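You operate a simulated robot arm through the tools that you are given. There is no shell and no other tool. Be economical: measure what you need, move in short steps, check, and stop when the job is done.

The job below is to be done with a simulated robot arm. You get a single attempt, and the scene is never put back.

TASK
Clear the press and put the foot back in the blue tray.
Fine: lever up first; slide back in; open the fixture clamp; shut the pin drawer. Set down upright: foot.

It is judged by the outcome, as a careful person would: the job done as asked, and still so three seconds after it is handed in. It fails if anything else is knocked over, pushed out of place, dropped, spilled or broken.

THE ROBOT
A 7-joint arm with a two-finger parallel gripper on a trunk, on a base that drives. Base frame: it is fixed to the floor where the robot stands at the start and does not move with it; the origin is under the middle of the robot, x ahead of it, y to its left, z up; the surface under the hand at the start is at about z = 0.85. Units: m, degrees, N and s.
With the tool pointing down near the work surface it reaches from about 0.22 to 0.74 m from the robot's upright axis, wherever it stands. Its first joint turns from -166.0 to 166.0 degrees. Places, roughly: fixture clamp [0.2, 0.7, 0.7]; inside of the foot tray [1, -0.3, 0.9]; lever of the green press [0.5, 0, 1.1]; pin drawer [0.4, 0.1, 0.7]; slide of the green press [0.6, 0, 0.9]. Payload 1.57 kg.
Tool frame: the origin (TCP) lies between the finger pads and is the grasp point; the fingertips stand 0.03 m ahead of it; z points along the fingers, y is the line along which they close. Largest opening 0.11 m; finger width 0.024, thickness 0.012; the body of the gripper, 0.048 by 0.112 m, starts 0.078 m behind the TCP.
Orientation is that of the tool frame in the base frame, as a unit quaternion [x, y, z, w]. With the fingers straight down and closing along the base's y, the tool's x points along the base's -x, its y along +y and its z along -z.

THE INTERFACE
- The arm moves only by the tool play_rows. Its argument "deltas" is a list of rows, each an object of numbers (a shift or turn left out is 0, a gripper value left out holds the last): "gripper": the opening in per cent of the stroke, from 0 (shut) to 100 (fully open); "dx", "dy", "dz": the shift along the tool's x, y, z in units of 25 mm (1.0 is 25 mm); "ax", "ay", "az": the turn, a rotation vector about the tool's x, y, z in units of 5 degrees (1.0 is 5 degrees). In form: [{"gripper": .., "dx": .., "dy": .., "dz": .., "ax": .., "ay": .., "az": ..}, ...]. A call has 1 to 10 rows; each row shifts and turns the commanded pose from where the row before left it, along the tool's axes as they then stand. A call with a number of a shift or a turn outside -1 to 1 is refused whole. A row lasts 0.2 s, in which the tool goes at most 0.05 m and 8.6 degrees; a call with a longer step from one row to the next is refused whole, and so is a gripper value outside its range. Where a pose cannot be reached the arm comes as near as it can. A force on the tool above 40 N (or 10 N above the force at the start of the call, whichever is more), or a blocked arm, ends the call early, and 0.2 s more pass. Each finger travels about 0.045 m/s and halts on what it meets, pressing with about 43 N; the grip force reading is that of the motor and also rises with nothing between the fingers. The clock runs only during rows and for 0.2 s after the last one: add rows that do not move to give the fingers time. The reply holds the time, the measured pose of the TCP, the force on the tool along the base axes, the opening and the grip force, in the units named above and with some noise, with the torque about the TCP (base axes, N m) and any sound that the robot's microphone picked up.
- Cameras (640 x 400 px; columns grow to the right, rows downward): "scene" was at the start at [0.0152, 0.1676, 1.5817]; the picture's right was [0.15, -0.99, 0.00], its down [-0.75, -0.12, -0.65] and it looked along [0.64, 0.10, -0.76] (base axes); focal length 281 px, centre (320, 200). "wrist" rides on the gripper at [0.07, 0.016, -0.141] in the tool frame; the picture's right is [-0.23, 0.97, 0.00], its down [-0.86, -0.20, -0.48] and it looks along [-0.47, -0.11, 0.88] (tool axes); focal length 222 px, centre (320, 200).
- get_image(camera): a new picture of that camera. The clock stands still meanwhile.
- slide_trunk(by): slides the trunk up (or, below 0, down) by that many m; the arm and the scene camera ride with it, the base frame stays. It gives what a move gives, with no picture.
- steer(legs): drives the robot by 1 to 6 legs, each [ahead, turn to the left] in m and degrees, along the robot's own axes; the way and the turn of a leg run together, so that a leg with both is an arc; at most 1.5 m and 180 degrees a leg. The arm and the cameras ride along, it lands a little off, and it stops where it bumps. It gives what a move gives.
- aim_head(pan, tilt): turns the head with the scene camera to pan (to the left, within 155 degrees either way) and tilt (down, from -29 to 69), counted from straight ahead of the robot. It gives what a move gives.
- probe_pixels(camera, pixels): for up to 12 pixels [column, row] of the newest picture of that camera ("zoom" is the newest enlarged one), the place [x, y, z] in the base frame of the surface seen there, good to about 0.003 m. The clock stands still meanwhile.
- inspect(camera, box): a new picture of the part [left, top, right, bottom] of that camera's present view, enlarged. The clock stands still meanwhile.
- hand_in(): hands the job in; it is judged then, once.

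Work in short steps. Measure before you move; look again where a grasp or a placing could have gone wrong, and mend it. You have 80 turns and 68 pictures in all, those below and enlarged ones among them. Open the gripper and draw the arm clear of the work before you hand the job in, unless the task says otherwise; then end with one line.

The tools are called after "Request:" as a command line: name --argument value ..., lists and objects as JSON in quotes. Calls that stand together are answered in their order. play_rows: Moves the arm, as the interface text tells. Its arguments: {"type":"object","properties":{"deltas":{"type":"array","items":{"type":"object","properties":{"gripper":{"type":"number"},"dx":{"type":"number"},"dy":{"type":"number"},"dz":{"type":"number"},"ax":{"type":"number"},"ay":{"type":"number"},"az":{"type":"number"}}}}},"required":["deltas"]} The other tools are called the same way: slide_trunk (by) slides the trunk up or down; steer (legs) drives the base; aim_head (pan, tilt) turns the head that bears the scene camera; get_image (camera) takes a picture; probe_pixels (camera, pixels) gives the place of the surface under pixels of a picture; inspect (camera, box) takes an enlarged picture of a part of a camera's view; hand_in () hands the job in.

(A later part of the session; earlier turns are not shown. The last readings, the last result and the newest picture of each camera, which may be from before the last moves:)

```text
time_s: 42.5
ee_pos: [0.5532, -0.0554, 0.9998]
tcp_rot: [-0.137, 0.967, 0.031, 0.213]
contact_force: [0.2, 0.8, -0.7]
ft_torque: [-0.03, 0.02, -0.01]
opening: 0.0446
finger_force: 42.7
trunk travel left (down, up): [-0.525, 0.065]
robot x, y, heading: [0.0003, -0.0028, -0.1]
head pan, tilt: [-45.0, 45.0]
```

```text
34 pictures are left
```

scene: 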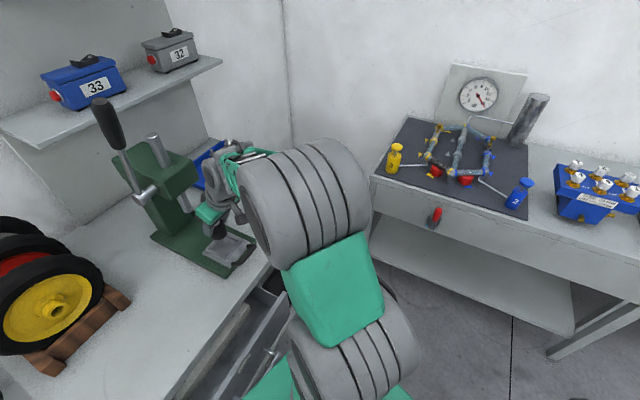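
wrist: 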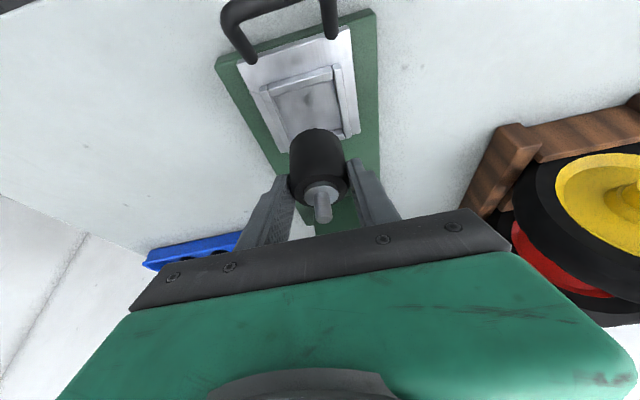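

Probe the right-hand bench, gap and table right edge.

Request:
probe_pixels --camera "scene" --pixels '[[378, 200], [372, 262], [420, 215], [575, 335], [500, 310], [272, 268], [235, 300], [200, 160], [215, 185], [430, 330], [480, 380], [640, 265]]'

Request:
aim_head --pan -60 --tilt 65

Request:
get_image --camera "scene"

```text
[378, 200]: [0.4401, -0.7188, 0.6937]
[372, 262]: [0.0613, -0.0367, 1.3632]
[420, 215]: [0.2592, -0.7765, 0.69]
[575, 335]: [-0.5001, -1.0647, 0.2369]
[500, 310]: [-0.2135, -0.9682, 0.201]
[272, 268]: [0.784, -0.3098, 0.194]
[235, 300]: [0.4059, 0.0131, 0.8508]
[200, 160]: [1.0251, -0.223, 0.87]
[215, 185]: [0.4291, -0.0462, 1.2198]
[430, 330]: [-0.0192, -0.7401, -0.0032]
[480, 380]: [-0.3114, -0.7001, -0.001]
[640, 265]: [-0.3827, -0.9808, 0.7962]
```

```text
time_s: 43.3
ee_pos: [0.5538, -0.0556, 0.9984]
tcp_rot: [-0.136, 0.967, 0.031, 0.214]
contact_force: [0.0, -0.6, -1.0]
ft_torque: [0.01, 0.01, 0.02]
opening: 0.0444
finger_force: 42.8
trunk travel left (down, up): [-0.525, 0.065]
robot x, y, heading: [-0.0001, -0.0009, -0.1]
head pan, tilt: [-60.0, 65.0]
```

```text
33 pictures are left
```

scene: 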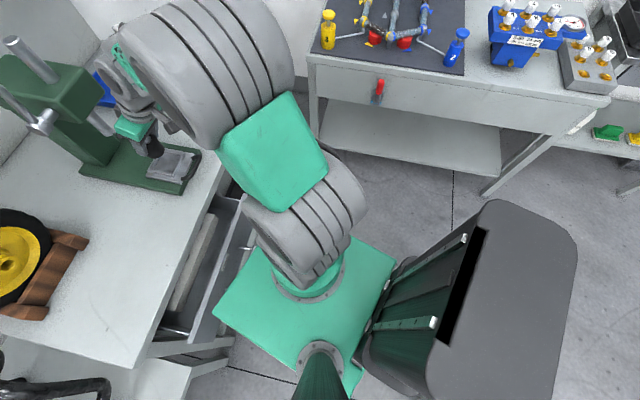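

Probe the robot's own front plate and rear body for its footprint, to plan the drive.

Request:
probe_pixels --camera "scene" --pixels '[[250, 258], [216, 310], [320, 370], [390, 258], [400, 385], [575, 250], [550, 395], [490, 205], [440, 260], [300, 335], [250, 200], [195, 340]]'

Request:
inspect --camera "scene" --box '[160, 180, 420, 400]'

```text
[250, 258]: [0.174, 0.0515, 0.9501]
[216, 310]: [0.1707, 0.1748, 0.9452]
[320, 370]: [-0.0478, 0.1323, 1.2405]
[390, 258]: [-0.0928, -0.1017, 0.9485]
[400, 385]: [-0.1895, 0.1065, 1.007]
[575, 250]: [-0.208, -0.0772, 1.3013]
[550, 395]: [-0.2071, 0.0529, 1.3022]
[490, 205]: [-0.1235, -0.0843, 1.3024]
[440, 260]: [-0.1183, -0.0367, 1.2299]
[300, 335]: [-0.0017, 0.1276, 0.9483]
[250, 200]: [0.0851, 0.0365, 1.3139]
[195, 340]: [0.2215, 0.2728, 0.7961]
```

```text
1.82 times, centred on (290, 290) of scene
```

zoom: 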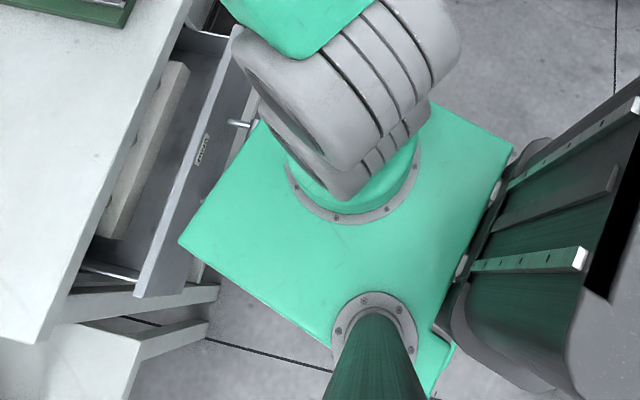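

Now retract the arm with the foot back and up for carrying.

Request:
play_rows --deltas '[{"dx": 0.36, "dz": -0.9}, {"dx": 0.36, "dz": -1}, {"dx": 0.36, "dz": -1}, {"dx": 0.36, "dz": -1}, {"dx": 0.36, "dz": -1}, {"dx": 0.36, "dz": -1}, {"dx": 0.36, "dz": -1}, {"dx": 0.36, "dz": -1}]'

```text
time_s: 45.1
ee_pos: [0.4098, -0.0972, 1.1473]
tcp_rot: [-0.136, 0.967, 0.031, 0.215]
contact_force: [0.7, -1.0, -1.2]
ft_torque: [-0.01, 0.02, 0.0]
opening: 0.0446
finger_force: 42.6
trunk travel left (down, up): [-0.525, 0.065]
robot x, y, heading: [-0.0008, 0.0011, 0.2]
head pan, tilt: [-60.0, 65.0]
```

Drive: back 0.15 m, turn right 60°, ahead 0.36 m.

Request:
steer --legs '[[-0.15, 0], [0, -60], [0.36, 0]]'

Request:
aim_head --pan 50 --tilt 45

Request:
get_image --camera "scene"

```text
time_s: 51.1
ee_pos: [0.138, -0.722, 1.1462]
tcp_rot: [0.374, 0.902, -0.083, 0.201]
contact_force: [-0.6, 0.8, -1.0]
ft_torque: [0.03, -0.04, -0.03]
opening: 0.0442
finger_force: 43.5
trunk travel left (down, up): [-0.525, 0.065]
robot x, y, heading: [0.0223, -0.3152, -61.0]
head pan, tilt: [-60.0, 65.0]
```

```text
time_s: 53.0
ee_pos: [0.1382, -0.7218, 1.1479]
tcp_rot: [0.373, 0.902, -0.082, 0.2]
contact_force: [0.0, -0.5, -0.9]
ft_torque: [-0.01, 0.03, -0.02]
opening: 0.0442
finger_force: 43.1
trunk travel left (down, up): [-0.525, 0.065]
robot x, y, heading: [0.0225, -0.3208, -61.2]
head pan, tilt: [50.0, 45.0]
```

```text
31 pictures are left
```

scene: 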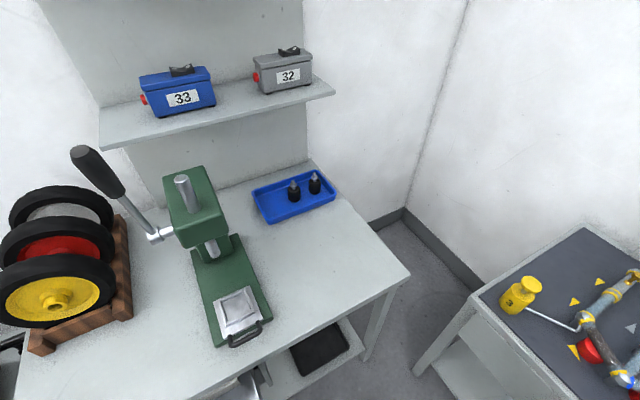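

Tray is clear in view with free space at its left. Measure the tray and table.

Request:
inspect --camera "scene" --box '[235, 150, 355, 240]'

Request:
probe_pixels --camera "scene" --pixels '[[252, 188], [262, 218], [268, 222], [333, 200], [320, 173], [277, 205], [270, 195], [290, 197], [408, 272], [314, 334], [130, 160], [245, 340]]'

```text
4.44 times, centred on (295, 195) of scene
```

zoom: 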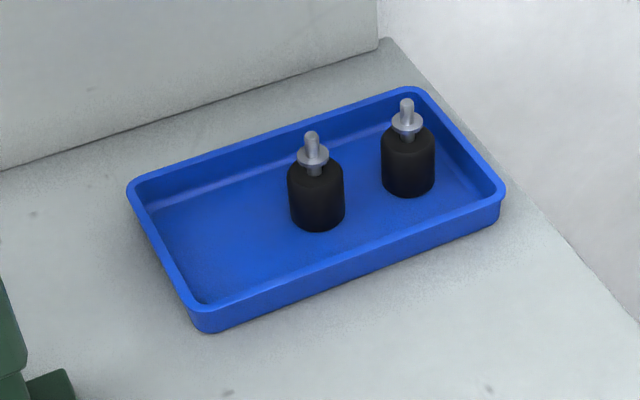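

```text
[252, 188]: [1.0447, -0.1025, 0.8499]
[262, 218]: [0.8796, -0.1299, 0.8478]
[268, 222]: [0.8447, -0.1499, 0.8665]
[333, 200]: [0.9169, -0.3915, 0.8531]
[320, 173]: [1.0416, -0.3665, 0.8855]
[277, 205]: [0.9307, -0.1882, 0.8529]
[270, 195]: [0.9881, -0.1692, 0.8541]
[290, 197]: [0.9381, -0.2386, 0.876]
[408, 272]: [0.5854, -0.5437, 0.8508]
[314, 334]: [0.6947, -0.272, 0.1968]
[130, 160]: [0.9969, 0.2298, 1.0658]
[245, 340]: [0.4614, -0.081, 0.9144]
```

Request:
probe_pixels --camera "zoom" --pixels '[[210, 240], [230, 245], [205, 298], [155, 215], [140, 190], [198, 310], [500, 195], [408, 92], [312, 135], [406, 102], [300, 200], [318, 225]]'

```text
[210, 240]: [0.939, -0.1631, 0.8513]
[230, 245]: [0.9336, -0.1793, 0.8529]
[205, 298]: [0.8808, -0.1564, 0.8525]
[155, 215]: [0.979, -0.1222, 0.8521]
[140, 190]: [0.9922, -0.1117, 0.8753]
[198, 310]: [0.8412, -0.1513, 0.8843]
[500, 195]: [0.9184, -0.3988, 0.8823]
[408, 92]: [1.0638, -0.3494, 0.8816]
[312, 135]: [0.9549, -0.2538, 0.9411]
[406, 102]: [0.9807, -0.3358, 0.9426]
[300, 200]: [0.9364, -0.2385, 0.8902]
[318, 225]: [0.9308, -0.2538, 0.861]
```

The free spot in the tray is about (0.934,-0.183) beside the feet at (0.955,-0.254). Turn back to heading 0 and look at my footprint before advancing.

Request:
steer --legs '[[0, 61]]'

Request:
aim_head --pan 0 --tilt 69

Request:
get_image --camera "scene"

```text
time_s: 56.1
ee_pos: [0.4347, -0.4068, 1.1472]
tcp_rot: [-0.142, 0.966, 0.032, 0.213]
contact_force: [-0.1, 0.0, -1.2]
ft_torque: [0.0, -0.02, 0.02]
opening: 0.0443
finger_force: 43.2
trunk travel left (down, up): [-0.525, 0.065]
robot x, y, heading: [0.0223, -0.3171, 0.5]
head pan, tilt: [50.0, 45.0]
```

```text
time_s: 57.3
ee_pos: [0.4338, -0.4067, 1.1456]
tcp_rot: [-0.142, 0.966, 0.033, 0.214]
contact_force: [-0.2, 0.0, -1.7]
ft_torque: [0.01, 0.0, 0.0]
opening: 0.0441
finger_force: 42.9
trunk travel left (down, up): [-0.525, 0.065]
robot x, y, heading: [0.0244, -0.3179, 0.8]
head pan, tilt: [0.0, 68.8]
```

```text
29 pictures are left
```

scene: 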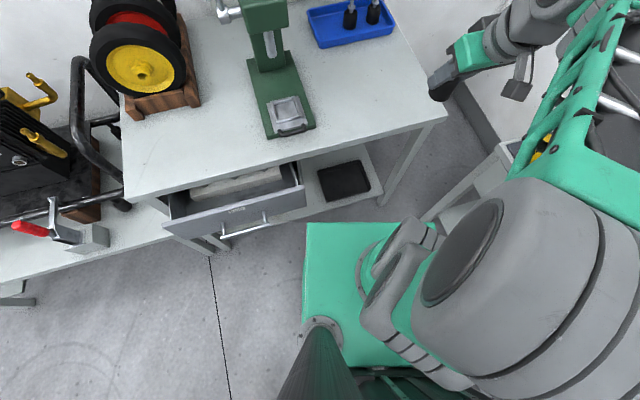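

Room ahead is free. Advance 0.18 m.

Request:
steer --legs '[[0.18, -0.8]]'

Request:
aim_head --pan 8 --tilt 45

Request:
get_image --camera "scene"

```text
time_s: 58.8
ee_pos: [0.6104, -0.4111, 1.146]
tcp_rot: [-0.138, 0.966, 0.032, 0.214]
contact_force: [0.3, 0.2, -2.0]
ft_torque: [0.0, 0.01, 0.02]
opening: 0.0443
finger_force: 43.5
trunk travel left (down, up): [-0.525, 0.065]
robot x, y, heading: [0.1992, -0.315, 0.2]
head pan, tilt: [0.0, 68.8]
```

```text
time_s: 59.6
ee_pos: [0.6108, -0.4099, 1.147]
tcp_rot: [-0.138, 0.967, 0.031, 0.214]
contact_force: [0.2, -0.1, -0.1]
ft_torque: [0.0, 0.01, -0.04]
opening: 0.0441
finger_force: 43.2
trunk travel left (down, up): [-0.525, 0.065]
robot x, y, heading: [0.2006, -0.3107, 0.1]
head pan, tilt: [8.0, 45.0]
```

```text
28 pictures are left
```

scene: 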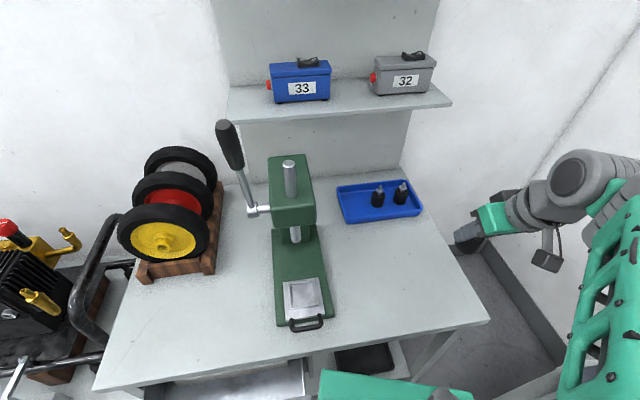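

Now carry the foot over the tray spot, ending about 120 mm above it.

Request:
play_rows --deltas '[{"dx": -0.915, "dy": 0.397, "dz": 0.752}, {"dx": -0.915, "dy": 0.397, "dz": 0.752}, {"dx": -0.915, "dy": 0.397, "dz": 0.752}, {"dx": -0.915, "dy": 0.397, "dz": 0.752}, {"dx": -0.915, "dy": 0.397, "dz": 0.752}, {"dx": -0.915, "dy": 0.397, "dz": 0.752}, {"dx": -0.915, "dy": 0.397, "dz": 0.752}]'

Request:
play_rows --deltas '[{"dx": -0.915, "dy": 0.397, "dz": 0.752}, {"dx": -0.915, "dy": 0.397, "dz": 0.752}, {"dx": -0.915, "dy": 0.397, "dz": 0.752}, {"dx": -0.915, "dy": 0.397, "dz": 0.752}, {"dx": -0.915, "dy": 0.397, "dz": 0.752}, {"dx": -0.915, "dy": 0.397, "dz": 0.752}]'

Request:
get_image --camera "scene"

Request:
get_image --camera "wrist"

```text
time_s: 61.2
ee_pos: [0.7856, -0.289, 1.0963]
tcp_rot: [-0.137, 0.967, 0.031, 0.214]
contact_force: [0.0, 1.2, -1.4]
ft_torque: [-0.02, -0.02, 0.01]
opening: 0.044
finger_force: 43.0
trunk travel left (down, up): [-0.525, 0.065]
robot x, y, heading: [0.2028, -0.3155, -0.1]
head pan, tilt: [8.0, 45.0]
```

```text
time_s: 62.6
ee_pos: [0.9337, -0.1818, 1.0514]
tcp_rot: [-0.137, 0.967, 0.031, 0.214]
contact_force: [0.1, 1.4, -1.6]
ft_torque: [-0.04, -0.01, -0.03]
opening: 0.0443
finger_force: 42.8
trunk travel left (down, up): [-0.525, 0.065]
robot x, y, heading: [0.1965, -0.3155, 0.0]
head pan, tilt: [8.0, 45.0]
```

```text
27 pictures are left
```

scene: 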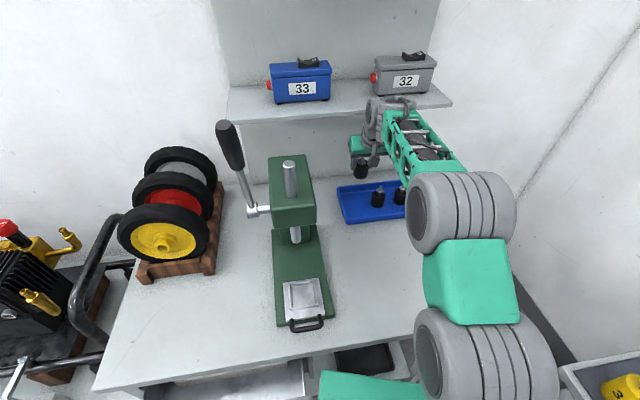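

```text
26 pictures are left
```

wrist: 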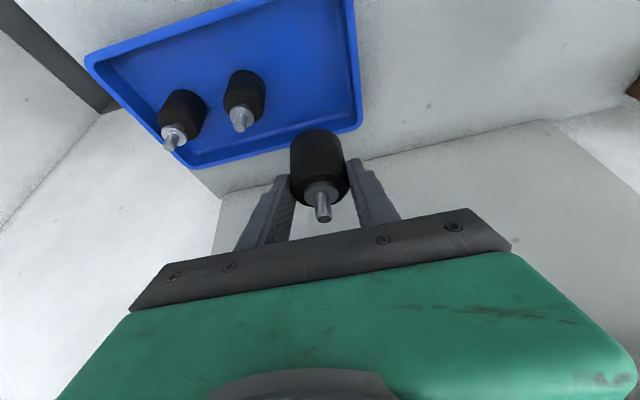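

Directly above the target, foot upright. Descend to about 20 mm above the tray floor and check.

Request:
play_rows --deltas '[{"dx": 0.42, "dz": 0.9}, {"dx": 0.42, "dz": 0.9}, {"dx": 0.42, "dz": 0.9}, {"dx": 0.42, "dz": 0.9}]'

Request:
get_image --camera "wrist"

Request:
inspect --camera "scene" --box '[310, 80, 450, 240]'

```text
time_s: 63.6
ee_pos: [0.9322, -0.1821, 0.9542]
tcp_rot: [-0.136, 0.967, 0.031, 0.214]
contact_force: [0.2, 0.3, -1.1]
ft_torque: [0.0, 0.02, 0.02]
opening: 0.0443
finger_force: 42.9
trunk travel left (down, up): [-0.525, 0.065]
robot x, y, heading: [0.1983, -0.3143, 0.1]
head pan, tilt: [8.0, 45.0]
```

```text
25 pictures are left
```

wrist: 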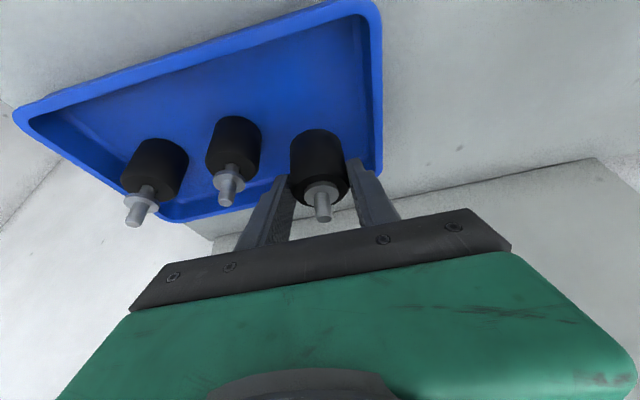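

```text
2.50 times, centred on (380, 160) of scene
```

zoom: 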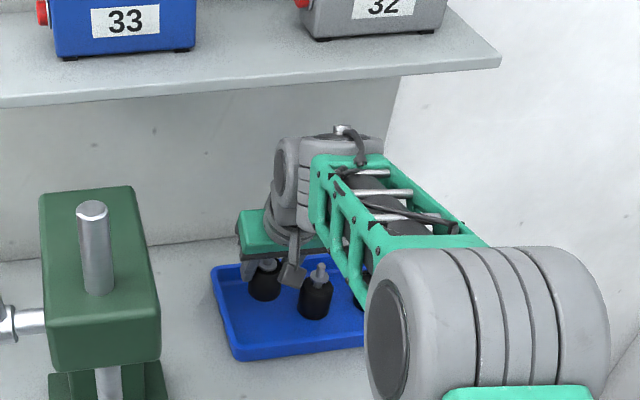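

In line with the other feet and inside the rim. Lower in small steps, watching the force.

Request:
play_rows --deltas '[{"dx": 0.12, "dz": 0.25}, {"dx": 0.12, "dz": 0.25}, {"dx": 0.12, "dz": 0.25}]'

Request:
play_rows --deltas '[{"dx": 0.05, "dz": 0.11}, {"dx": 0.05, "dz": 0.11}]'

```text
time_s: 64.5
ee_pos: [0.9318, -0.1814, 0.9306]
tcp_rot: [-0.137, 0.967, 0.031, 0.214]
contact_force: [-0.9, -0.1, -0.8]
ft_torque: [0.01, 0.01, 0.0]
opening: 0.0443
finger_force: 43.2
trunk travel left (down, up): [-0.525, 0.065]
robot x, y, heading: [0.1979, -0.3156, -0.0]
head pan, tilt: [8.0, 45.0]
```

```text
time_s: 65.0
ee_pos: [0.9315, -0.1814, 0.9248]
tcp_rot: [-0.137, 0.966, 0.032, 0.214]
contact_force: [0.1, 0.7, -0.9]
ft_torque: [-0.02, -0.01, 0.0]
opening: 0.044
finger_force: 42.8
trunk travel left (down, up): [-0.525, 0.065]
robot x, y, heading: [0.2014, -0.3158, -0.0]
head pan, tilt: [8.0, 45.0]
```

Request:
play_rows --deltas '[{"dx": 0.05, "dz": 0.11}, {"dx": 0.05, "dz": 0.11}]'

Request:
inspect --camera "wrist" --box '[200, 90, 420, 230]'

```text
time_s: 65.7
ee_pos: [0.9327, -0.183, 0.9185]
tcp_rot: [-0.136, 0.967, 0.031, 0.215]
contact_force: [0.4, -0.1, -1.1]
ft_torque: [-0.01, 0.02, -0.03]
opening: 0.0439
finger_force: 43.4
trunk travel left (down, up): [-0.525, 0.065]
robot x, y, heading: [0.2014, -0.3121, -0.3]
head pan, tilt: [8.0, 45.0]
```

```text
2.86 times, centred on (310, 160) of wrist
```

zoom: 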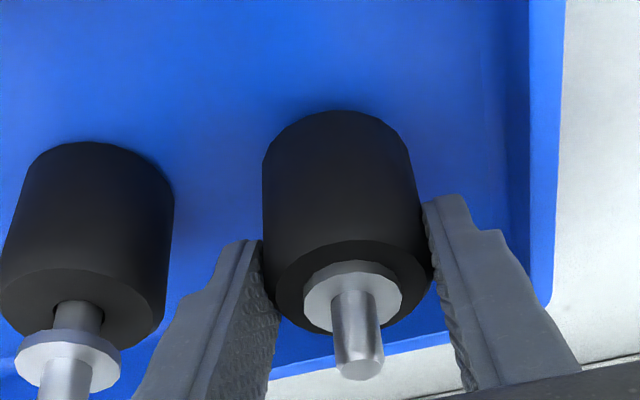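

Request:
probe_pixels --camera "zoom" --pixels '[[358, 362], [315, 300], [340, 115], [330, 250], [30, 350], [85, 148], [100, 275]]'

Request:
play_rows --deltas '[{"dx": 0.05, "dz": 0.11}, {}]'

```text
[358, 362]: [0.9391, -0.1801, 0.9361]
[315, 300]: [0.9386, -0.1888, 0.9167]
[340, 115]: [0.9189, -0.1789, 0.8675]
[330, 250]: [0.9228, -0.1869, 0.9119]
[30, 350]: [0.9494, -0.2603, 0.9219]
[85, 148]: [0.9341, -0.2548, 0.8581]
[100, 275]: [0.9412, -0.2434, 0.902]
```

```text
time_s: 66.2
ee_pos: [0.9326, -0.1822, 0.9158]
tcp_rot: [-0.137, 0.967, 0.032, 0.214]
contact_force: [0.0, -0.5, -1.2]
ft_torque: [-0.02, 0.02, 0.01]
opening: 0.0441
finger_force: 42.3
trunk travel left (down, up): [-0.525, 0.065]
robot x, y, heading: [0.2003, -0.3162, 0.1]
head pan, tilt: [8.0, 45.0]
```

Body top is ~0.912 versus 0.902 for the neighbour, so about 7 mm remain. Continue down gently.

Request:
play_rows --deltas '[{"dx": 0.05, "dz": 0.11}, {"dx": 0.04, "dz": 0.08}, {}]'

Request:
play_rows --deltas '[{"dx": 0.03, "dz": 0.07}, {}]'

```text
time_s: 67.0
ee_pos: [0.933, -0.1822, 0.9105]
tcp_rot: [-0.137, 0.967, 0.031, 0.214]
contact_force: [0.0, -0.6, -0.6]
ft_torque: [-0.03, 0.03, 0.0]
opening: 0.0443
finger_force: 42.5
trunk travel left (down, up): [-0.525, 0.065]
robot x, y, heading: [0.1994, -0.3118, 0.1]
head pan, tilt: [8.0, 45.0]
```

```text
time_s: 67.7
ee_pos: [0.9339, -0.1821, 0.9102]
tcp_rot: [-0.137, 0.966, 0.032, 0.215]
contact_force: [-2.2, 0.5, 2.2]
ft_torque: [-0.03, 0.06, -0.04]
opening: 0.0439
finger_force: 43.3
trunk travel left (down, up): [-0.525, 0.065]
robot x, y, heading: [0.2001, -0.3187, 0.1]
head pan, tilt: [8.0, 45.0]
```

Contact made (z force turned +2). Open a little and withdraw along the fingers.

Request:
play_rows --deltas '[{"gripper": 50}, {}, {"gripper": 56}, {}, {"dz": -0.5}, {"dz": -1}, {"dz": -1}, {"dz": -1}, {"dz": -1}]'

Request:
get_image --camera "wrist"

```text
time_s: 69.7
ee_pos: [0.8864, -0.1967, 1.0121]
tcp_rot: [-0.136, 0.967, 0.031, 0.215]
contact_force: [-0.9, 0.0, 1.1]
ft_torque: [-0.02, -0.03, -0.01]
opening: 0.0617
finger_force: 0.1
trunk travel left (down, up): [-0.525, 0.065]
robot x, y, heading: [0.1994, -0.3177, -0.0]
head pan, tilt: [8.0, 45.0]
```

```text
22 pictures are left
```

wrist: 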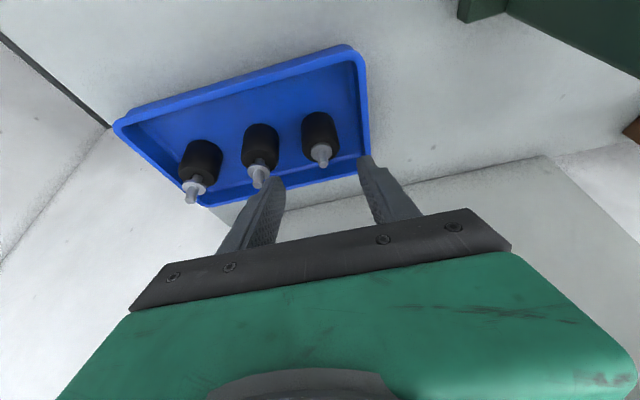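

The foot stands upright beside the other two. Now retreat the arm away from the tray to the right of the press.

Request:
play_rows --deltas '[{"dx": 0.935, "dz": -0.83}, {"dx": 0.935, "dz": -0.83}, {"dx": 0.935, "dz": -0.83}, {"dx": 0.935, "dz": -0.83}, {"dx": 0.935, "dz": -0.83}, {"dx": 0.935, "dz": -0.83}, {"dx": 0.935, "dz": -0.83}, {"dx": 0.935, "dz": -0.83}, {"dx": 0.935, "dz": -0.83, "gripper": 0}, {"dx": 0.935, "dz": -0.83}]'

Request:
steer --legs '[[-0.22, 0]]'

Request:
aim_head --pan 20 --tilt 50

Request:
get_image --camera "scene"

```text
time_s: 71.8
ee_pos: [0.5987, -0.2783, 1.0983]
tcp_rot: [-0.137, 0.967, 0.031, 0.214]
contact_force: [0.2, -0.4, -0.7]
ft_torque: [-0.01, 0.02, 0.02]
opening: 0.0098
finger_force: 0.2
trunk travel left (down, up): [-0.525, 0.065]
robot x, y, heading: [0.1995, -0.3152, 0.2]
head pan, tilt: [8.0, 45.0]
```

```text
time_s: 73.5
ee_pos: [0.3828, -0.2794, 1.0999]
tcp_rot: [-0.136, 0.967, 0.03, 0.214]
contact_force: [-0.5, -0.1, 0.1]
ft_torque: [0.02, -0.03, 0.02]
opening: 0.0001
finger_force: 21.6
trunk travel left (down, up): [-0.525, 0.065]
robot x, y, heading: [-0.0174, -0.3141, 0.1]
head pan, tilt: [8.0, 45.0]
```

```text
time_s: 74.3
ee_pos: [0.3825, -0.2784, 1.0991]
tcp_rot: [-0.136, 0.967, 0.03, 0.215]
contact_force: [0.4, -1.5, -0.3]
ft_torque: [-0.04, 0.01, 0.0]
opening: 0.0002
finger_force: 21.2
trunk travel left (down, up): [-0.525, 0.065]
robot x, y, heading: [-0.0155, -0.3111, -0.0]
head pan, tilt: [20.0, 50.0]
```

```text
21 pictures are left
```

scene: 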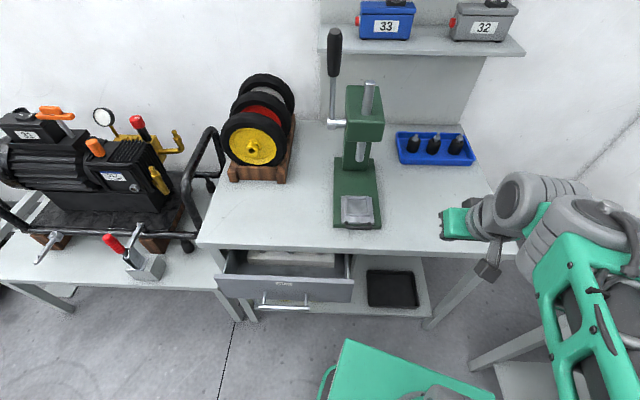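

All three feet stand. Measure the slide handle and drawer from here.

Request:
inspect --camera "scene" --box '[200, 180, 440, 330]'

Request:
probe_pixels --camera "scene" --pixels '[[358, 227], [345, 226], [372, 226], [360, 205], [225, 275], [340, 280], [285, 290], [265, 305], [305, 305], [285, 308], [280, 272], [352, 270]]'

```text
2.67 times, centred on (320, 255) of scene
```

zoom: 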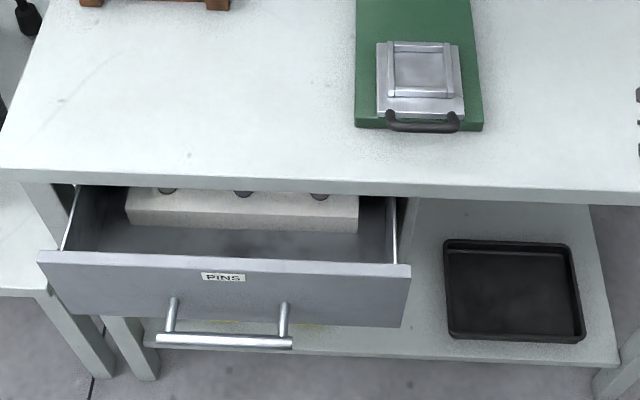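

```text
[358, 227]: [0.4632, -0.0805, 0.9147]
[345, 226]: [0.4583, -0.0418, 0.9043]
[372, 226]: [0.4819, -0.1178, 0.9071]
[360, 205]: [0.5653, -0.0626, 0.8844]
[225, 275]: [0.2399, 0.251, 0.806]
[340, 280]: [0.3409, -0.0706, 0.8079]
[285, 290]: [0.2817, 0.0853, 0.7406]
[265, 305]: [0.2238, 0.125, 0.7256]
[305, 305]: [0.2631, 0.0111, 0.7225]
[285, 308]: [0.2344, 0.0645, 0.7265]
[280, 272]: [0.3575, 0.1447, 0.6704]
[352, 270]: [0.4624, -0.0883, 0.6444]
```

Bar centre is (0.463,-0.080,0.914). Bring closed fingers just in front of it.

Request:
play_rows --deltas '[{"dx": 0.018, "dy": 0.747, "dz": 0.88, "gripper": 0}, {"dx": 0.018, "dy": 0.747, "dz": 0.88}, {"dx": 0.018, "dy": 0.747, "dz": 0.88}, {"dx": 0.018, "dy": 0.747, "dz": 0.88}, {"dx": 0.018, "dy": 0.747, "dz": 0.88}, {"dx": 0.018, "dy": 0.747, "dz": 0.88}, {"dx": 0.018, "dy": 0.747, "dz": 0.88}, {"dx": 0.018, "dy": 0.747, "dz": 0.88}, {"dx": 0.018, "dy": 0.747, "dz": 0.88}]'

Request:
get_image --camera "wrist"

```text
time_s: 76.3
ee_pos: [0.4138, -0.0941, 0.9201]
tcp_rot: [-0.136, 0.967, 0.031, 0.215]
contact_force: [0.2, 0.4, 0.9]
ft_torque: [-0.04, -0.01, -0.02]
opening: 0.0001
finger_force: 21.0
trunk travel left (down, up): [-0.525, 0.065]
robot x, y, heading: [-0.0171, -0.3124, 0.0]
head pan, tilt: [20.0, 50.0]
```

```text
19 pictures are left
```

wrist: 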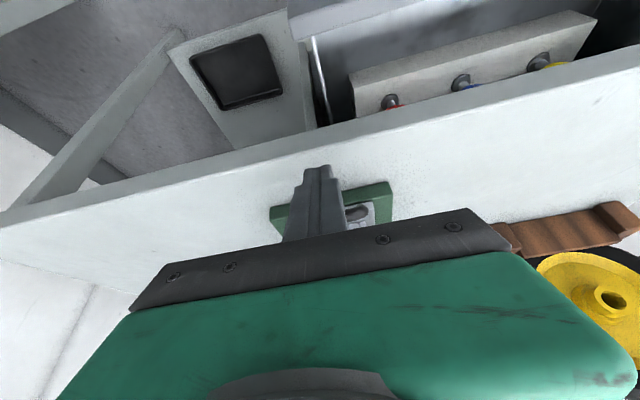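

Centred on the bar. Push the slide in, 100 mm first, then finish gently.

Request:
play_rows --deltas '[{"dx": -0.725, "dz": 0.338}, {"dx": -0.54, "dz": 0.25}, {"dx": -0.54, "dz": 0.25}, {"dx": -0.54, "dz": 0.25}, {"dx": -0.54, "dz": 0.25}, {"dx": -0.54, "dz": 0.25}, {"dx": -0.36, "dz": 0.17}]'

Request:
play_rows --deltas '[{"dx": -0.25, "dz": 0.12}, {"dx": -0.25, "dz": 0.12}, {"dx": -0.2, "dz": 0.09}]'

Request:
inspect --camera "scene" --box '[300, 120, 440, 240]'

```text
time_s: 77.9
ee_pos: [0.5148, -0.065, 0.9192]
tcp_rot: [-0.136, 0.967, 0.031, 0.215]
contact_force: [-0.9, 0.7, -0.1]
ft_torque: [0.0, -0.01, 0.01]
opening: 0.0
finger_force: 21.6
trunk travel left (down, up): [-0.525, 0.065]
robot x, y, heading: [-0.0161, -0.3128, 0.1]
head pan, tilt: [20.0, 50.0]
```

```text
time_s: 78.7
ee_pos: [0.5326, -0.0604, 0.9186]
tcp_rot: [-0.136, 0.967, 0.03, 0.214]
contact_force: [0.9, 0.7, -0.5]
ft_torque: [-0.02, 0.02, 0.02]
opening: 0.0
finger_force: 21.2
trunk travel left (down, up): [-0.525, 0.065]
robot x, y, heading: [-0.0154, -0.3112, -0.2]
head pan, tilt: [20.0, 50.0]
```

```text
3.33 times, centred on (370, 180) of scene
```

zoom: 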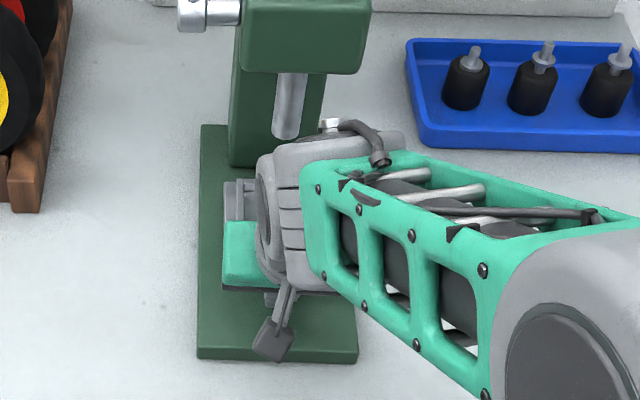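

Nearly in (~7 mm remain). Continue in small steps till the stop.

Request:
play_rows --deltas '[{"dx": -0.12, "dz": 0.055}, {"dx": -0.12, "dz": 0.055}, {"dx": -0.12, "dz": 0.055}, {}]'

```text
time_s: 79.7
ee_pos: [0.5392, -0.0591, 0.9164]
tcp_rot: [-0.137, 0.967, 0.029, 0.211]
contact_force: [-18.4, -5.3, -5.3]
ft_torque: [-0.08, 0.3, 0.06]
opening: 0.0
finger_force: 21.1
trunk travel left (down, up): [-0.525, 0.065]
robot x, y, heading: [-0.0139, -0.3155, 0.0]
head pan, tilt: [20.0, 50.0]
```

Firm resistance (18 N): at the stop. Back off and verify.

Request:
play_rows --deltas '[{"dx": 0.8, "dz": -0.3}, {"dx": 0.9, "dz": -0.5}, {"dx": 0.9, "dz": -0.5}, {"dx": 0.9, "dz": -0.5}, {"dx": 0.9, "dz": -0.5}, {"dx": 0.5, "dz": -0.5, "dy": -0.8}, {"dx": 0.5, "dz": -0.5, "dy": -0.8}, {"dx": 0.5, "dy": -0.8}]'

Request:
inspect --camera "scene" --box '[280, 20, 440, 240]'

```text
time_s: 81.5
ee_pos: [0.3968, -0.1632, 0.9308]
tcp_rot: [-0.136, 0.967, 0.031, 0.215]
contact_force: [-0.5, 0.5, 0.0]
ft_torque: [0.0, -0.05, -0.02]
opening: 0.0
finger_force: 21.1
trunk travel left (down, up): [-0.525, 0.065]
robot x, y, heading: [-0.0171, -0.3165, -0.1]
head pan, tilt: [20.0, 50.0]
```

```text
1.82 times, centred on (360, 130) of scene
```

zoom: 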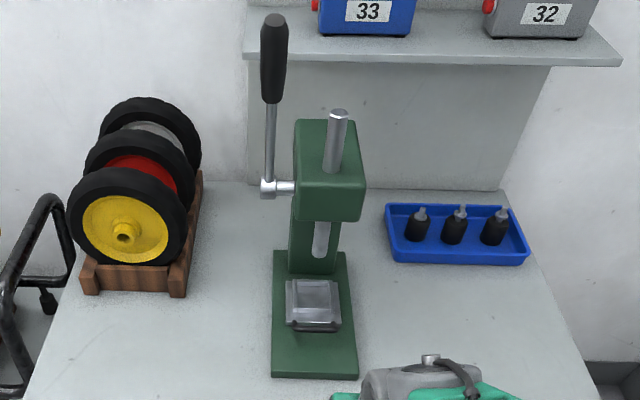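

Request:
probe_pixels --camera "zoom" --pixels '[[314, 328], [312, 325], [297, 322], [330, 326], [279, 376], [354, 378]]'

```text
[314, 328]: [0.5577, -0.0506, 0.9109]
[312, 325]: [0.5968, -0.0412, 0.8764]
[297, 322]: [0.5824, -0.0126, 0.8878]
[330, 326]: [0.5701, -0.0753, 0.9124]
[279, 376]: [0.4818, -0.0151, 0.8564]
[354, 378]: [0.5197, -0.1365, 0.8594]
```

Slide is back (bar at 0.558,-0.051 as at the start). Next the drawer: front face centre about (0.285,0.085), top z 0.806. Move the closed fingers in front of it, above its handle.

Request:
play_rows --deltas '[{"dx": 0.68, "dz": -0.32, "dy": 0.9}, {"dx": 0.68, "dz": -0.32, "dy": 0.9}, {"dx": 0.68, "dz": -0.32, "dy": 0.9}, {"dx": 0.68, "dz": -0.32, "dy": 0.9}, {"dx": 0.68, "dz": -0.32, "dy": 0.9}, {"dy": 1}, {"dy": 1}, {"dy": 1}, {"dy": 1}, {"dy": 1}]'

Request:
play_rows --deltas '[{"dy": 1}, {"dx": 0.38, "dz": 0.82}, {"dx": 0.38, "dz": 0.82}, {"dx": 0.38, "dz": 0.82}, {"dx": 0.38, "dz": 0.82}, {"dx": 0.38, "dz": 0.82}]'

Request:
get_image --camera "scene"

```text
time_s: 83.7
ee_pos: [0.2416, 0.0421, 0.9317]
tcp_rot: [-0.137, 0.967, 0.032, 0.214]
contact_force: [0.4, -0.8, 0.4]
ft_torque: [-0.03, -0.01, 0.01]
opening: 0.0
finger_force: 21.1
trunk travel left (down, up): [-0.525, 0.065]
robot x, y, heading: [-0.0178, -0.3116, 0.1]
head pan, tilt: [20.0, 50.0]
```

```text
time_s: 85.1
ee_pos: [0.2339, 0.0648, 0.8191]
tcp_rot: [-0.136, 0.967, 0.031, 0.215]
contact_force: [0.1, 0.0, 0.6]
ft_torque: [0.02, -0.03, 0.01]
opening: 0.0
finger_force: 21.2
trunk travel left (down, up): [-0.525, 0.065]
robot x, y, heading: [-0.0167, -0.3151, 0.0]
head pan, tilt: [20.0, 50.0]
```

```text
16 pictures are left
```

scene: 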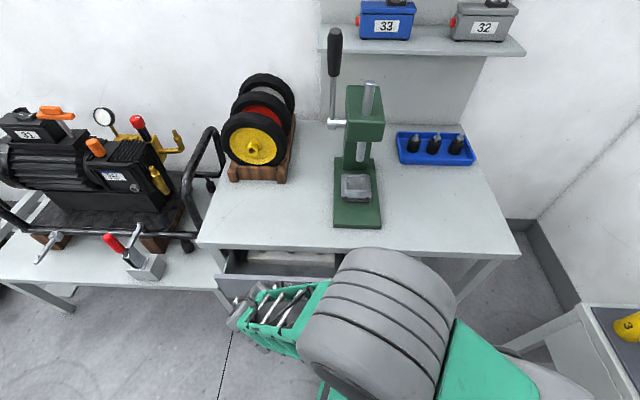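

Lower 24 mm and push the drawer front inwards.

Request:
play_rows --deltas '[{"dx": 0.4, "dz": 0.87}, {"dx": -0.54, "dz": 0.254}, {"dx": -0.54, "dz": 0.254}, {"dx": -0.54, "dz": 0.254}, {"dx": -0.54, "dz": 0.254}, {"dx": -0.54, "dz": 0.254}, {"dx": -0.54, "dz": 0.254}]'

Request:
get_image --camera "scene"

```text
time_s: 86.7
ee_pos: [0.3207, 0.0897, 0.7954]
tcp_rot: [-0.136, 0.967, 0.032, 0.214]
contact_force: [1.0, 0.5, -0.2]
ft_torque: [0.03, 0.03, 0.02]
opening: 0.0001
finger_force: 21.1
trunk travel left (down, up): [-0.525, 0.065]
robot x, y, heading: [-0.0164, -0.3151, 0.1]
head pan, tilt: [20.0, 50.0]
```

```text
15 pictures are left
```

scene: 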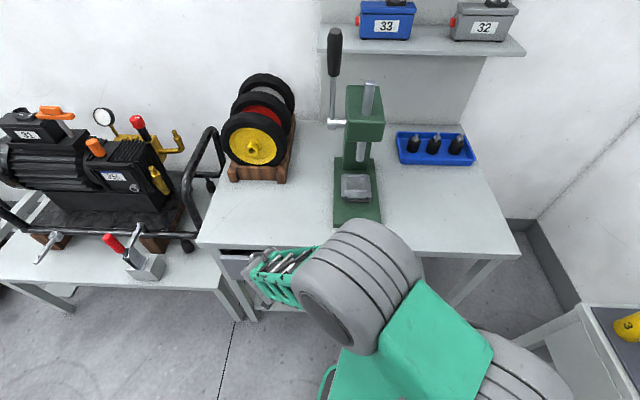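

Drawer moves freely. Continue till the stop.

Request:
play_rows --deltas '[{"dx": -0.36, "dz": 0.17}, {"dx": -0.36, "dz": 0.17}, {"dx": -0.3, "dz": 0.14}, {"dx": -0.3, "dz": 0.14}]'

```text
time_s: 87.7
ee_pos: [0.3567, 0.0991, 0.7961]
tcp_rot: [-0.136, 0.967, 0.031, 0.215]
contact_force: [-0.2, -0.3, -0.7]
ft_torque: [0.01, 0.02, 0.0]
opening: 0.0002
finger_force: 21.4
trunk travel left (down, up): [-0.525, 0.065]
robot x, y, heading: [-0.0154, -0.3124, 0.0]
head pan, tilt: [20.0, 50.0]
```

Request:
play_rows --deltas '[{"dx": -0.2, "dz": 0.09}, {"dx": -0.2, "dz": 0.09}, {}]'

Request:
inspect --camera "scene" --box '[190, 210, 350, 330]'

```text
time_s: 88.5
ee_pos: [0.3663, 0.1032, 0.7955]
tcp_rot: [-0.137, 0.967, 0.032, 0.214]
contact_force: [-1.4, 0.1, -0.2]
ft_torque: [-0.03, 0.03, 0.0]
opening: 0.0001
finger_force: 21.8
trunk travel left (down, up): [-0.525, 0.065]
robot x, y, heading: [-0.0162, -0.3162, 0.1]
head pan, tilt: [20.0, 50.0]
```

```text
3.33 times, centred on (270, 270) of scene
```

zoom: 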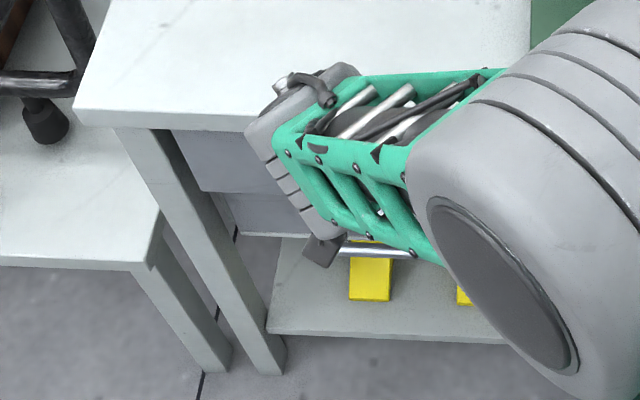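

Request:
play_rows --deltas '[{"dx": -0.14, "dz": 0.065}, {"dx": -0.14, "dz": 0.065}, {"dx": -0.14, "dz": 0.065}, {}]'

```text
time_s: 89.3
ee_pos: [0.3687, 0.1027, 0.7905]
tcp_rot: [-0.141, 0.968, 0.028, 0.206]
contact_force: [-2.5, -0.4, -5.5]
ft_torque: [-0.05, -0.1, 0.03]
opening: 0.0
finger_force: 21.0
trunk travel left (down, up): [-0.525, 0.065]
robot x, y, heading: [-0.0198, -0.315, 0.1]
head pan, tilt: [20.0, 50.0]
stopped in row 3: the force on the tool passed its limit at 45 N (the readings are from after the stop); the commanded pose is now the measured one
```

A hard stop at 45 N. Back off and look whether it is the drawer fully shut.

Request:
play_rows --deltas '[{"dx": 0.8, "dz": -0.35}, {"dx": 0.9, "dz": -0.4}, {"dx": 0.9, "dz": -0.4}, {"dx": 0.9, "dz": -0.5}, {"dx": 0.2, "dz": -1}, {"dx": -0.4, "dz": -1}, {"dx": -0.4, "dz": -1, "dy": -1}, {"dx": -0.4, "dz": -1, "dy": -1}, {"dy": -1}, {"dy": -1}]'

Request:
play_rows --deltas '[{"dy": -1}, {"dy": -1}, {"dy": -1}, {"dy": -1}, {"dy": -1}, {"dy": -1}]'

Request:
inspect --camera "scene" --box '[190, 180, 430, 330]'

```text
time_s: 91.5
ee_pos: [0.2901, -0.025, 0.8939]
tcp_rot: [-0.139, 0.968, 0.028, 0.209]
contact_force: [-0.5, -0.2, -0.1]
ft_torque: [0.0, -0.04, 0.0]
opening: 0.0
finger_force: 21.1
trunk travel left (down, up): [-0.525, 0.065]
robot x, y, heading: [-0.0147, -0.3151, 0.2]
head pan, tilt: [20.0, 50.0]
```

```text
time_s: 92.9
ee_pos: [0.3316, -0.1693, 0.8957]
tcp_rot: [-0.139, 0.968, 0.029, 0.208]
contact_force: [-0.3, -0.1, -0.5]
ft_torque: [0.06, 0.01, 0.01]
opening: 0.0003
finger_force: 21.5
trunk travel left (down, up): [-0.525, 0.065]
robot x, y, heading: [-0.0185, -0.3153, 0.4]
head pan, tilt: [20.0, 50.0]
```

```text
2.67 times, centred on (310, 255) of scene
```

zoom: 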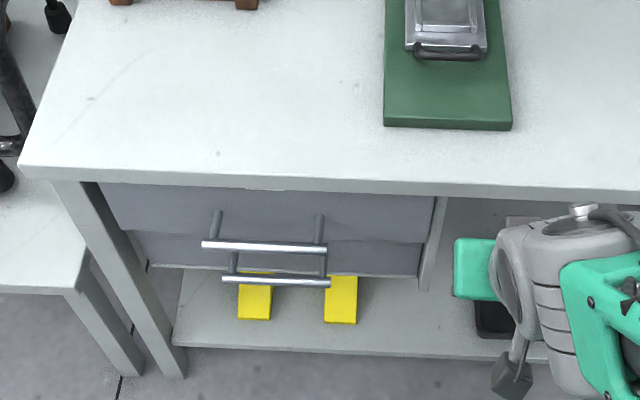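

The drawer now sits above a second, closed one. Compare depth of the two fronts.

Request:
probe_pixels --camera "zoom" --pixels '[[150, 215], [270, 205], [400, 225], [170, 250], [280, 260], [400, 262], [265, 246], [275, 281], [440, 215], [80, 205]]'

```text
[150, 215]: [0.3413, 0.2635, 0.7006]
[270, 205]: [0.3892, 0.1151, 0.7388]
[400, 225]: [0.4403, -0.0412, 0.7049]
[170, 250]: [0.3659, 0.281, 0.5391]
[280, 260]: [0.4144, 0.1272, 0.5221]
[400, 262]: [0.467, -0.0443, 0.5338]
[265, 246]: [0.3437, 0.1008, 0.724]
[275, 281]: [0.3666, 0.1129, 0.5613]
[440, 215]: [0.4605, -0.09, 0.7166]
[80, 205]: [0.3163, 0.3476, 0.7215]
```

The upper front is still ~25 mm proud of the lower one, so the gripper body likely met the table edge. I'll push on its handle bar (0.344,0.101,0.724) instead, which sits well in front of the table.

Request:
play_rows --deltas '[{"dy": 1}, {"dy": 1}, {"dy": 1}, {"dy": 1}, {"dy": 1}, {"dy": 1}, {"dy": 1}, {"dy": 1}, {"dy": 1}, {"dy": 1}]'

Request:
play_rows --deltas '[{"dy": 0.2, "dx": 0.22, "dz": 0.88}, {"dx": 0.22, "dz": 0.88}, {"dx": 0.22, "dz": 0.88}, {"dx": 0.22, "dz": 0.88}, {"dx": 0.22, "dz": 0.88}, {"dx": 0.22, "dz": 0.88}, {"dx": 0.22, "dz": 0.88}]'

Request:
get_image --camera "wrist"

```text
time_s: 95.1
ee_pos: [0.26, 0.0718, 0.8934]
tcp_rot: [-0.139, 0.968, 0.028, 0.209]
contact_force: [0.0, -0.6, 0.3]
ft_torque: [-0.01, 0.01, -0.02]
opening: 0.0
finger_force: 21.1
trunk travel left (down, up): [-0.525, 0.065]
robot x, y, heading: [-0.015, -0.3178, 0.3]
head pan, tilt: [20.0, 50.0]
```

```text
time_s: 96.7
ee_pos: [0.2866, 0.0844, 0.7399]
tcp_rot: [-0.14, 0.967, 0.029, 0.209]
contact_force: [0.4, 0.2, 0.9]
ft_torque: [0.0, -0.02, 0.01]
opening: 0.0
finger_force: 21.5
trunk travel left (down, up): [-0.525, 0.065]
robot x, y, heading: [-0.0187, -0.3128, 0.2]
head pan, tilt: [20.0, 50.0]
```

```text
12 pictures are left
```

wrist: 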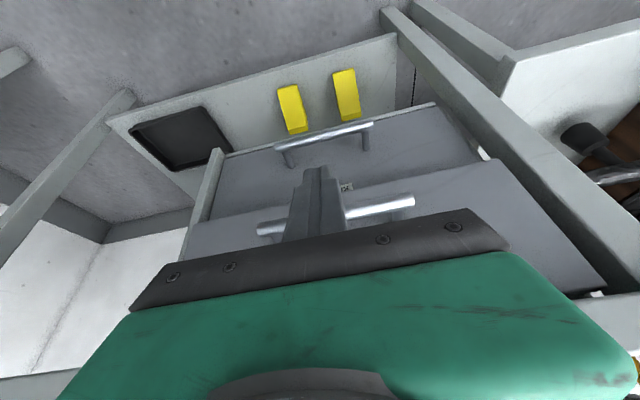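

Fingers are in front of the upper bar. Push forward till the stop.

Request:
play_rows --deltas '[{"dx": -0.44, "dz": 0.197}, {"dx": -0.44, "dz": 0.197}, {"dx": -0.3, "dz": 0.13}, {"dx": -0.3, "dz": 0.13}, {"dx": -0.2, "dz": 0.09}, {"dx": -0.2, "dz": 0.09}]'

Request:
play_rows --deltas '[{"dx": -0.15, "dz": 0.065}, {"dx": -0.15, "dz": 0.065}, {"dx": -0.15, "dz": 0.065}, {"dx": -0.15, "dz": 0.065}]'

```text
time_s: 98.1
ee_pos: [0.3338, 0.0977, 0.7412]
tcp_rot: [-0.141, 0.967, 0.029, 0.209]
contact_force: [0.2, -0.4, -0.1]
ft_torque: [-0.01, 0.0, 0.03]
opening: 0.0001
finger_force: 21.4
trunk travel left (down, up): [-0.525, 0.065]
robot x, y, heading: [-0.0153, -0.3154, 0.1]
head pan, tilt: [20.0, 50.0]
```

```text
time_s: 99.1
ee_pos: [0.3454, 0.1009, 0.7377]
tcp_rot: [-0.142, 0.968, 0.027, 0.204]
contact_force: [-25.9, -5.1, -3.9]
ft_torque: [-0.06, 0.63, 0.18]
opening: 0.0
finger_force: 21.5
trunk travel left (down, up): [-0.525, 0.065]
robot x, y, heading: [-0.0163, -0.3178, 0.1]
head pan, tilt: [20.0, 50.0]
```

Firm stop at the expected place (bar moved 25 mm). Withdraw, raise the arm, and bring it in front of the robot.

Request:
play_rows --deltas '[{"dx": 0.9, "dz": -0.4}, {"dx": 0.9, "dz": -0.4}, {"dx": 0.9, "dz": -0.4}, {"dx": -0.1, "dz": -1}, {"dx": -0.4, "dz": -1}, {"dx": -0.4, "dz": -1}, {"dx": -0.4, "dz": -1, "dy": -0.5}, {"dx": -0.4, "dz": -1, "dy": -1}, {"dx": -0.4, "dz": -1, "dy": -1}, {"dx": -0.4, "dz": -1, "dy": -1}]'

Request:
play_rows --deltas '[{"dx": -0.4, "dz": -1, "dy": -1}, {"dx": -0.4, "dz": -1, "dy": -1}, {"dx": -0.4, "dz": -1, "dy": -1}, {"dx": -0.4, "dz": -1, "dy": -1}, {"dx": -0.4, "dz": -1, "dy": -1}]'

Request:
steer --legs '[[-0.2, 0], [0, 90]]'

Request:
aim_head --pan -25 --tilt 45

Request:
get_image --camera "scene"

```text
time_s: 101.3
ee_pos: [0.2878, -0.0057, 0.9238]
tcp_rot: [-0.14, 0.968, 0.028, 0.209]
contact_force: [-0.4, -0.2, 0.2]
ft_torque: [-0.01, -0.01, -0.01]
opening: 0.0
finger_force: 21.6
trunk travel left (down, up): [-0.525, 0.065]
robot x, y, heading: [-0.017, -0.3134, 0.1]
head pan, tilt: [20.0, 50.0]
```

```text
time_s: 102.5
ee_pos: [0.3203, -0.1275, 1.0608]
tcp_rot: [-0.139, 0.968, 0.028, 0.209]
contact_force: [0.6, 0.5, 0.2]
ft_torque: [0.03, 0.0, -0.01]
opening: 0.0
finger_force: 21.1
trunk travel left (down, up): [-0.525, 0.065]
robot x, y, heading: [-0.0189, -0.3175, 0.1]
head pan, tilt: [20.0, 50.0]
```

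```text
time_s: 107.9
ee_pos: [-0.4145, 0.0132, 1.0603]
tcp_rot: [0.796, -0.568, -0.171, -0.124]
contact_force: [0.3, 0.0, -0.6]
ft_torque: [-0.02, 0.01, 0.01]
opening: 0.0
finger_force: 21.7
trunk travel left (down, up): [-0.525, 0.065]
robot x, y, heading: [-0.2065, -0.3196, 92.5]
head pan, tilt: [20.0, 50.0]
```

```text
time_s: 109.1
ee_pos: [-0.4143, 0.0142, 1.0604]
tcp_rot: [0.796, -0.568, -0.17, -0.125]
contact_force: [0.3, -0.1, -0.2]
ft_torque: [-0.03, 0.0, 0.02]
opening: 0.0002
finger_force: 21.7
trunk travel left (down, up): [-0.525, 0.065]
robot x, y, heading: [-0.2132, -0.3152, 92.7]
head pan, tilt: [-25.0, 45.0]
```

```text
11 pictures are left
```

scene: 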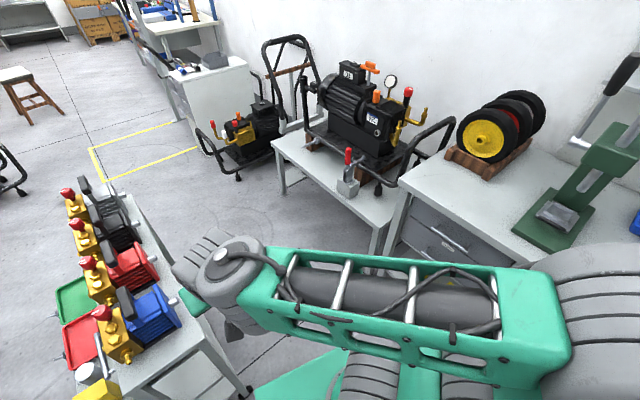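

There is another bench behind-left. Probe its edge and items, and the clamp bench edge before driving.

Request:
probe_pixels --camera "scene" --pixels '[[155, 225], [235, 370], [180, 320], [70, 192], [285, 170], [378, 222], [348, 190], [348, 155], [350, 175], [440, 250], [300, 215], [270, 300]]'

Request:
inspect --camera "scene" --box '[280, 110, 480, 270]'

```text
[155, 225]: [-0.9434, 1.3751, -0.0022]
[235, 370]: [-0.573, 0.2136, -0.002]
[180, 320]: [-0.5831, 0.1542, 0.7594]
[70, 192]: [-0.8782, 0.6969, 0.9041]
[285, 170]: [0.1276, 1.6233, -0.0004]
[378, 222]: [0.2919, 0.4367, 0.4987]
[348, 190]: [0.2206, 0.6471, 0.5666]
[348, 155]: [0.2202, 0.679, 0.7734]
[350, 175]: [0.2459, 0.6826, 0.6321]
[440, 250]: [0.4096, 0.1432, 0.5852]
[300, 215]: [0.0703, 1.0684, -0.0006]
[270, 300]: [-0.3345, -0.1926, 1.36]
```

```text
2.50 times, centred on (380, 190) of scene
```

zoom: 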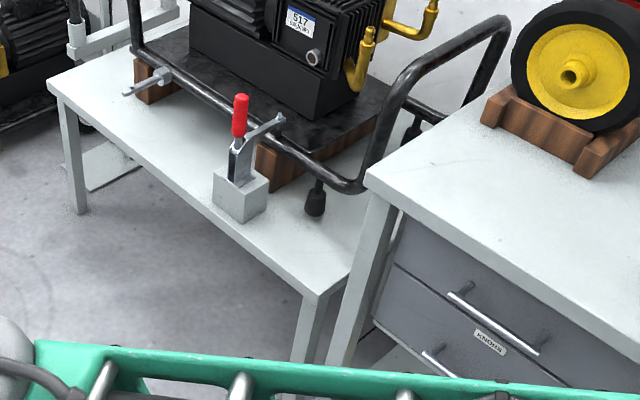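

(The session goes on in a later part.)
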